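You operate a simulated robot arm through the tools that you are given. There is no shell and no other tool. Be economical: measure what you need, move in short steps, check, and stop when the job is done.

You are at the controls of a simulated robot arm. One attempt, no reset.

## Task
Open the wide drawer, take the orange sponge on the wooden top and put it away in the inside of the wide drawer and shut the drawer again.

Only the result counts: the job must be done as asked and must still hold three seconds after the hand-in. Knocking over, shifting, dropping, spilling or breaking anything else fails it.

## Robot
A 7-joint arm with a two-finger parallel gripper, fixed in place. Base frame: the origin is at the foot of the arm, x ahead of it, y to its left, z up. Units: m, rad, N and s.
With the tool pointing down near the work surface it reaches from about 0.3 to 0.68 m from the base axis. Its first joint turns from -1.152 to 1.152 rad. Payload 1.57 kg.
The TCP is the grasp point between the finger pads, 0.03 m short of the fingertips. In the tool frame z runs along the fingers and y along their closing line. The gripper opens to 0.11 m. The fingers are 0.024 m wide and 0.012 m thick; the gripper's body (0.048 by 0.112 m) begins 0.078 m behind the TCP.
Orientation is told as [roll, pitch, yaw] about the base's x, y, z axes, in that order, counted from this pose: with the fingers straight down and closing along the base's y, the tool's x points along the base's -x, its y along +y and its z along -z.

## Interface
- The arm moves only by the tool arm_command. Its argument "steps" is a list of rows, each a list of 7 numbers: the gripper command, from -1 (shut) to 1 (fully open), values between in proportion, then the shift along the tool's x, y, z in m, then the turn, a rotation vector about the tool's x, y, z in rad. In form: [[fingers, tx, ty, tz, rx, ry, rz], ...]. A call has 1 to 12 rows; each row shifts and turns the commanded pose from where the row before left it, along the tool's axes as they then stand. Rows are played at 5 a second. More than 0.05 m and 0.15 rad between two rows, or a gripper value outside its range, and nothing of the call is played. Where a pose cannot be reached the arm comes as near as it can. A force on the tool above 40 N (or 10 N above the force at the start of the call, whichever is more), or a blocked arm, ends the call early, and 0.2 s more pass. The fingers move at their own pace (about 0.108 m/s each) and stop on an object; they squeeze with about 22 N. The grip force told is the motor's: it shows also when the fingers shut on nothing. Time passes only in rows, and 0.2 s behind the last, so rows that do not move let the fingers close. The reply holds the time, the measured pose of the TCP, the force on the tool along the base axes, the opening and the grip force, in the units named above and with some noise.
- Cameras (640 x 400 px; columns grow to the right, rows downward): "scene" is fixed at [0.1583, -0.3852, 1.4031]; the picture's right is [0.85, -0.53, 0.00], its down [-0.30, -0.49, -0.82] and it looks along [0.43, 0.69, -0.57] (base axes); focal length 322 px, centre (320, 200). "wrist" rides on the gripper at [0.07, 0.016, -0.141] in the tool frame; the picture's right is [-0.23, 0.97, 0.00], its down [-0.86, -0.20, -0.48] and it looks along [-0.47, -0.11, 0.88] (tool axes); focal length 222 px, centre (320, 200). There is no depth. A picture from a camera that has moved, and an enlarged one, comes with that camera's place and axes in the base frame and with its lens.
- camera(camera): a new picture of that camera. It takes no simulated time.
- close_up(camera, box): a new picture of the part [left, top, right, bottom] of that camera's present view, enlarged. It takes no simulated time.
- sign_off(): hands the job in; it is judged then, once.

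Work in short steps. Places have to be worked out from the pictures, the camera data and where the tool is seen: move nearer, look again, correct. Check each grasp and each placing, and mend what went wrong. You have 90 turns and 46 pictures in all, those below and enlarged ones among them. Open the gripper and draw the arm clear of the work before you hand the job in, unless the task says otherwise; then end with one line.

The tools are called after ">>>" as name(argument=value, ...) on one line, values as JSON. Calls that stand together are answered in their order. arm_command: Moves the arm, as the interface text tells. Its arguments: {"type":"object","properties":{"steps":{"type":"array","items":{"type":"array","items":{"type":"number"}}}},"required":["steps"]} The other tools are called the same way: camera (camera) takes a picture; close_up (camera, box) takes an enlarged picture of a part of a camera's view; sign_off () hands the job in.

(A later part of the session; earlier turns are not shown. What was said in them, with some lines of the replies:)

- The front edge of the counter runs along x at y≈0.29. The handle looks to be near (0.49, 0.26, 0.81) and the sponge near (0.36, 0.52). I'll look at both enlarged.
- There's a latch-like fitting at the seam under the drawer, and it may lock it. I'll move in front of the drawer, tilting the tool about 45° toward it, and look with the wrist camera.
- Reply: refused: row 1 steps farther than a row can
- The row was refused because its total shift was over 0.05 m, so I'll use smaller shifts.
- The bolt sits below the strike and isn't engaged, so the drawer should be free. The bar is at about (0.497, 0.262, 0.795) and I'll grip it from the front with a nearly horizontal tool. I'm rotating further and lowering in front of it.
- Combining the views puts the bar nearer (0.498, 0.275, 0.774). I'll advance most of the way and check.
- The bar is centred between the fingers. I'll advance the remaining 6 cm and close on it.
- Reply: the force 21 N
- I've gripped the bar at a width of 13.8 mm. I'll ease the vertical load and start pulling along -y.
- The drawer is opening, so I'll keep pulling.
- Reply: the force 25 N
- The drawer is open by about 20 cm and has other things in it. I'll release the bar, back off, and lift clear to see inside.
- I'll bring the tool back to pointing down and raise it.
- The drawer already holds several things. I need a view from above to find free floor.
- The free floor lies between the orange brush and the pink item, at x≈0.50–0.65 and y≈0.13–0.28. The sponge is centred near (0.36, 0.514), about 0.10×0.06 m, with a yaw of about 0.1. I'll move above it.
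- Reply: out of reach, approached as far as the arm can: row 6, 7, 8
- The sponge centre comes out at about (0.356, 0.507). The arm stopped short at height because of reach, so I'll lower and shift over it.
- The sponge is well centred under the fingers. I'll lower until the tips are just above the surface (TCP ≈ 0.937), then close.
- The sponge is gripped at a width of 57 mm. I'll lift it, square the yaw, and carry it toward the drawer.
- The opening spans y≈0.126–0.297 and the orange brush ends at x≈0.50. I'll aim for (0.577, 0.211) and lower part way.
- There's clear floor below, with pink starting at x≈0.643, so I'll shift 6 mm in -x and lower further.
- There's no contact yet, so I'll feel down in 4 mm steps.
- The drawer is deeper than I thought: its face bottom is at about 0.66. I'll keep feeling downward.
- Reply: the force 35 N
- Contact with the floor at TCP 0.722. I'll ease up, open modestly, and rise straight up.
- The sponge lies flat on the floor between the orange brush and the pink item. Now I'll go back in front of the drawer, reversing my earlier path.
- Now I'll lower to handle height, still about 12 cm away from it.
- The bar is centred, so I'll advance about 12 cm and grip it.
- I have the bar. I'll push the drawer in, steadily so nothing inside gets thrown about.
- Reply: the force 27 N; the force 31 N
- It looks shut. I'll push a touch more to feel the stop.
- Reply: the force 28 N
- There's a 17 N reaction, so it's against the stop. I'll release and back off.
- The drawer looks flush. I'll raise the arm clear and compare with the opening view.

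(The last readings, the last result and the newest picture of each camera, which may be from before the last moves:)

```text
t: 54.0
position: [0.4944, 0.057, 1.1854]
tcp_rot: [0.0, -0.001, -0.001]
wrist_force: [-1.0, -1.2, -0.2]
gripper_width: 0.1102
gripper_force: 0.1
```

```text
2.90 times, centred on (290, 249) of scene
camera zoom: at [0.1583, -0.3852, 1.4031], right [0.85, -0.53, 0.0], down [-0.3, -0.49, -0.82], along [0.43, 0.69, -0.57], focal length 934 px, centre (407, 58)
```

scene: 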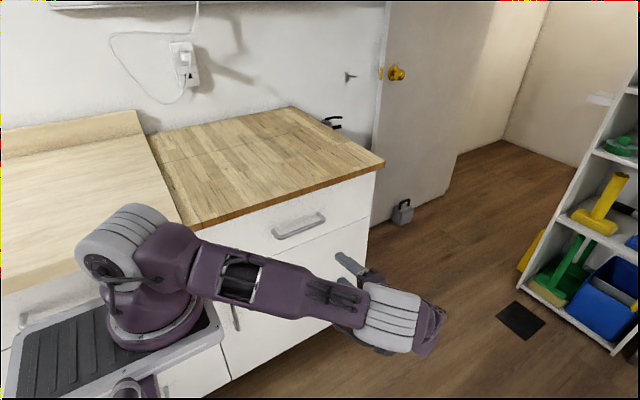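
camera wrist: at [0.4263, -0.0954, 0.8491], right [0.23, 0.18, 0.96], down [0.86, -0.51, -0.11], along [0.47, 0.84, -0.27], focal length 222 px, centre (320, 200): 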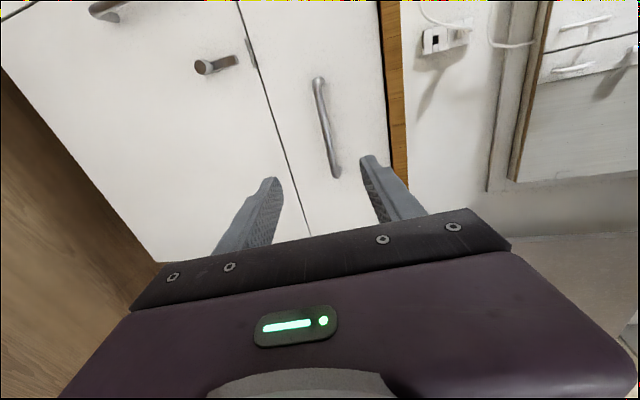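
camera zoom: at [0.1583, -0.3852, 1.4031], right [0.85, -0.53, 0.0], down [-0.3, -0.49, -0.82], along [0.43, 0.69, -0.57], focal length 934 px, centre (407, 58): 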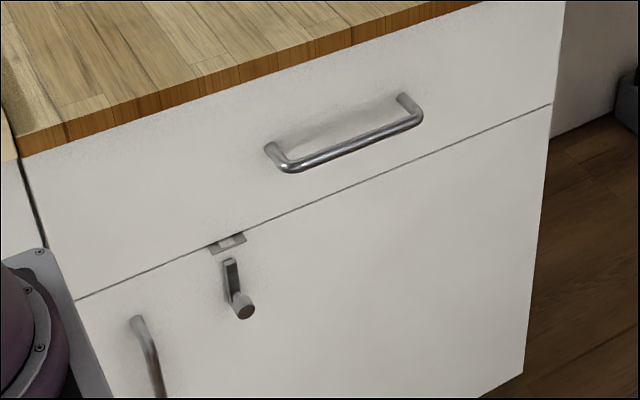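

Compared with the first picture, the front sits about 2 mm forward. To be sure, I'll press the face home with closed fingertips just above the bar.

>>> arm_command(steps=[[-1, 0, 0, 0, -0.139, 0, 0], [-1, 0, 0, 0, -0.139, 0, 0], [-1, 0, 0, 0, -0.139, 0, 0], [-1, 0, 0, 0, -0.139, 0, 0], [-1, 0, 0, 0, -0.139, 0, 0], [-1, 0, 0, 0, -0.139, 0, 0], [-1, 0, 0, 0, -0.139, 0, 0], [-1, 0, 0, 0, -0.139, 0, 0], [-1, 0, 0, 0, -0.139, 0, 0], [-1, 0, 0, 0, -0.136, 0, 0], [-1, 0, 0, 0, 0, 0, 0]])

>>> arm_command(steps=[[-1, 0, -0.045, 0.01, 0, 0, 0], [-1, 0, -0.045, 0.01, 0, 0, 0], [-1, 0, -0.045, 0.01, 0, 0, 0], [-1, 0, -0.045, 0.01, 0, 0, 0], [-1, 0, -0.045, 0.01, 0, 0, 0], [-1, 0, -0.045, 0.01, 0, 0, 0], [-1, 0, -0.045, 0.01, 0, 0, 0], [-1, 0, 0, 0.03, 0, 0, 0], [-1, 0, 0, 0.03, 0, 0, 0], [-1, 0, 0, 0, 0, 0, 0]])

```text
t: 56.4
position: [0.4961, 0.0589, 1.1855]
tcp_rot: [1.388, 0.001, -0.001]
wrist_force: [-0.5, -0.9, 0.0]
gripper_width: 0.0
gripper_force: 20.9
```

```text
t: 58.6
position: [0.4962, 0.1319, 0.8522]
tcp_rot: [1.388, 0.001, 0.0]
wrist_force: [0.4, 0.7, -0.2]
gripper_width: 0.0002
gripper_force: 21.0
```

>>> arm_command(steps=[[-1, 0, -0.004, 0.04, 0, 0, 0], [-1, 0, 0, 0.04, 0, 0, 0], [-1, 0, 0, 0.03, 0, 0, 0], [-1, 0, 0, 0.01, 0, 0, 0], [-1, 0, 0, 0.006, 0, 0, 0], [-1, 0, 0, 0.006, 0, 0, 0], [-1, 0, 0, 0.004, 0, 0, 0], [-1, 0, 0, 0.004, 0, 0, 0], [-1, 0, 0, 0.004, 0, 0, 0], [-1, 0, 0, 0.004, 0, 0, 0]])

>>> camera(camera="wrist")

```text
t: 60.8
position: [0.4956, 0.2742, 0.8198]
tcp_rot: [1.386, -0.001, -0.001]
wrist_force: [-0.5, 1.0, 0.2]
gripper_width: 0.0002
gripper_force: 21.3
```

```text
6 pictures are left
camera wrist: at [0.4272, 0.1372, 0.8621], right [0.23, 0.18, 0.96], down [0.86, -0.51, -0.11], along [0.47, 0.84, -0.27], focal length 222 px, centre (320, 200)
```

wrist: 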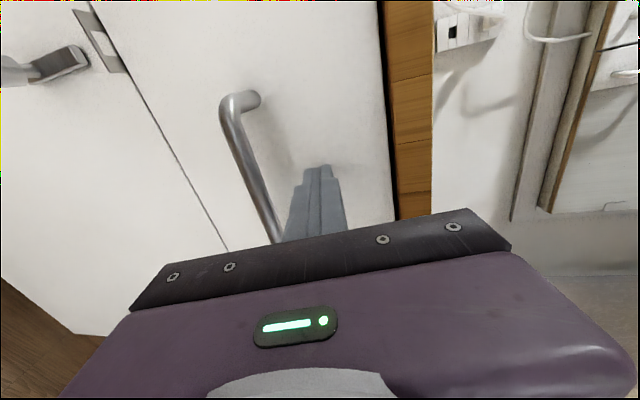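

The fingertips are close to the face. I'll press forward in 3 mm steps until the stop.

>>> arm_command(steps=[[-1, 0, 0, 0.003, 0, 0, 0], [-1, 0, 0, 0.003, 0, 0, 0], [-1, 0, 0, 0.003, 0, 0, 0], [-1, 0, 0, 0.003, 0, 0, 0], [-1, 0, 0, 0.003, 0, 0, 0], [-1, 0, 0, 0.003, 0, 0, 0], [-1, 0, 0, 0.003, 0, 0, 0], [-1, 0, 0, 0.003, 0, 0, 0]])

```text
t: 62.4
position: [0.4943, 0.2881, 0.8177]
tcp_rot: [1.387, -0.001, 0.002]
wrist_force: [-6.6, -20.1, 7.0]
gripper_width: 0.0002
gripper_force: 21.5
stopped in row 7: the force on the tool passed its limit (the readings are from after the stop); the commanded pose is now the measured one
```

The force limit tripped, so the drawer is firmly against its stop. I'll back away and check.

>>> arm_command(steps=[[-1, 0, 0, -0.03, 0, 0, 0], [-1, 0, 0, -0.04, 0, 0, 0], [-1, 0, 0, -0.045, 0, 0, 0], [-1, 0, 0, -0.045, 0, 0, 0], [-1, 0, 0, -0.045, 0, 0, 0], [1, 0, 0.045, 0, 0, 0, 0], [1, 0, 0.045, 0, 0, 0, 0], [1, 0, 0.045, 0, 0, 0, 0], [1, 0, 0.045, 0, 0, 0, 0], [1, 0, 0.045, 0, 0, 0, 0], [1, 0, 0.045, 0, 0, 0, 0], [1, 0, 0, 0, 0, 0, 0]])

>>> arm_command(steps=[[1, 0, 0.03, 0, 0.14, 0, 0], [1, 0, 0.03, 0, 0.14, 0, 0], [1, 0, 0, 0, 0.14, 0, 0], [1, 0, 0, 0, 0.14, 0, 0], [1, 0, 0, 0, 0.14, 0, 0], [1, 0, 0, 0, 0.14, 0, 0], [1, 0, 0, 0, 0.14, 0, 0], [1, 0, 0, 0, 0.14, 0, 0], [1, 0, 0, 0, 0.14, 0, 0], [1, 0, 0, 0, 0.12, 0, 0], [1, 0, 0, 0, 0, 0, 0]])

>>> close_up(camera="scene", box=[180, 180, 400, 318])

>>> camera(camera="scene")

```text
t: 65.0
position: [0.4964, 0.1361, 1.1207]
tcp_rot: [1.386, -0.001, -0.001]
wrist_force: [-1.1, 0.0, -0.7]
gripper_width: 0.1099
gripper_force: 0.1
```

```text
t: 67.4
position: [0.4944, 0.1525, 1.1772]
tcp_rot: [0.005, -0.001, -0.002]
wrist_force: [0.3, -0.5, 0.7]
gripper_width: 0.1103
gripper_force: 0.0
```

```text
2.90 times, centred on (290, 249) of scene
camera zoom: at [0.1583, -0.3852, 1.4031], right [0.85, -0.53, 0.0], down [-0.3, -0.49, -0.82], along [0.43, 0.69, -0.57], focal length 934 px, centre (407, 58)
```

zoom: 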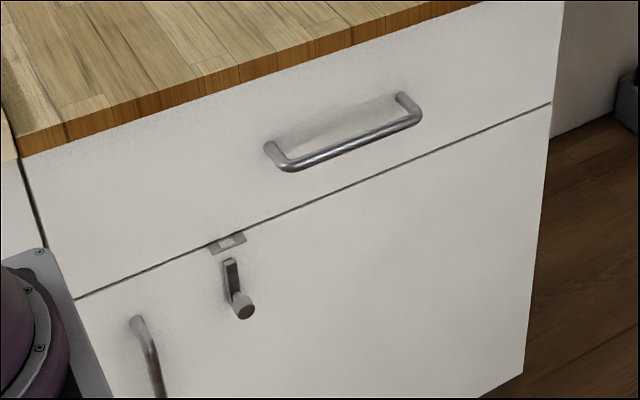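

```text
4 pictures are left
```

scene: 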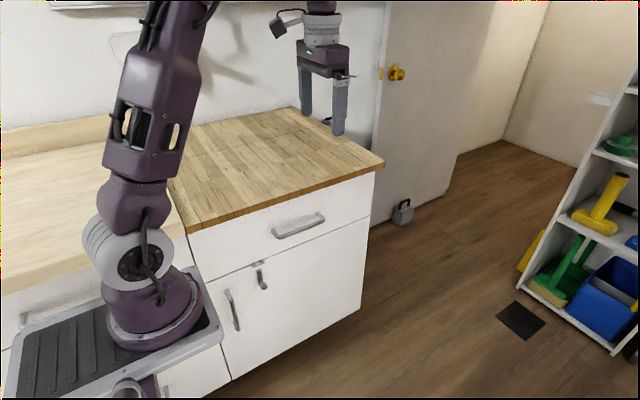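

The view now matches the initial closed one, the arm is clear and the gripper is open. Handing in.

>>> sign_off()

```text
The job is handed in.
```

The orange sponge is inside the wide drawer and the drawer is shut; the arm is clear with its gripper open.
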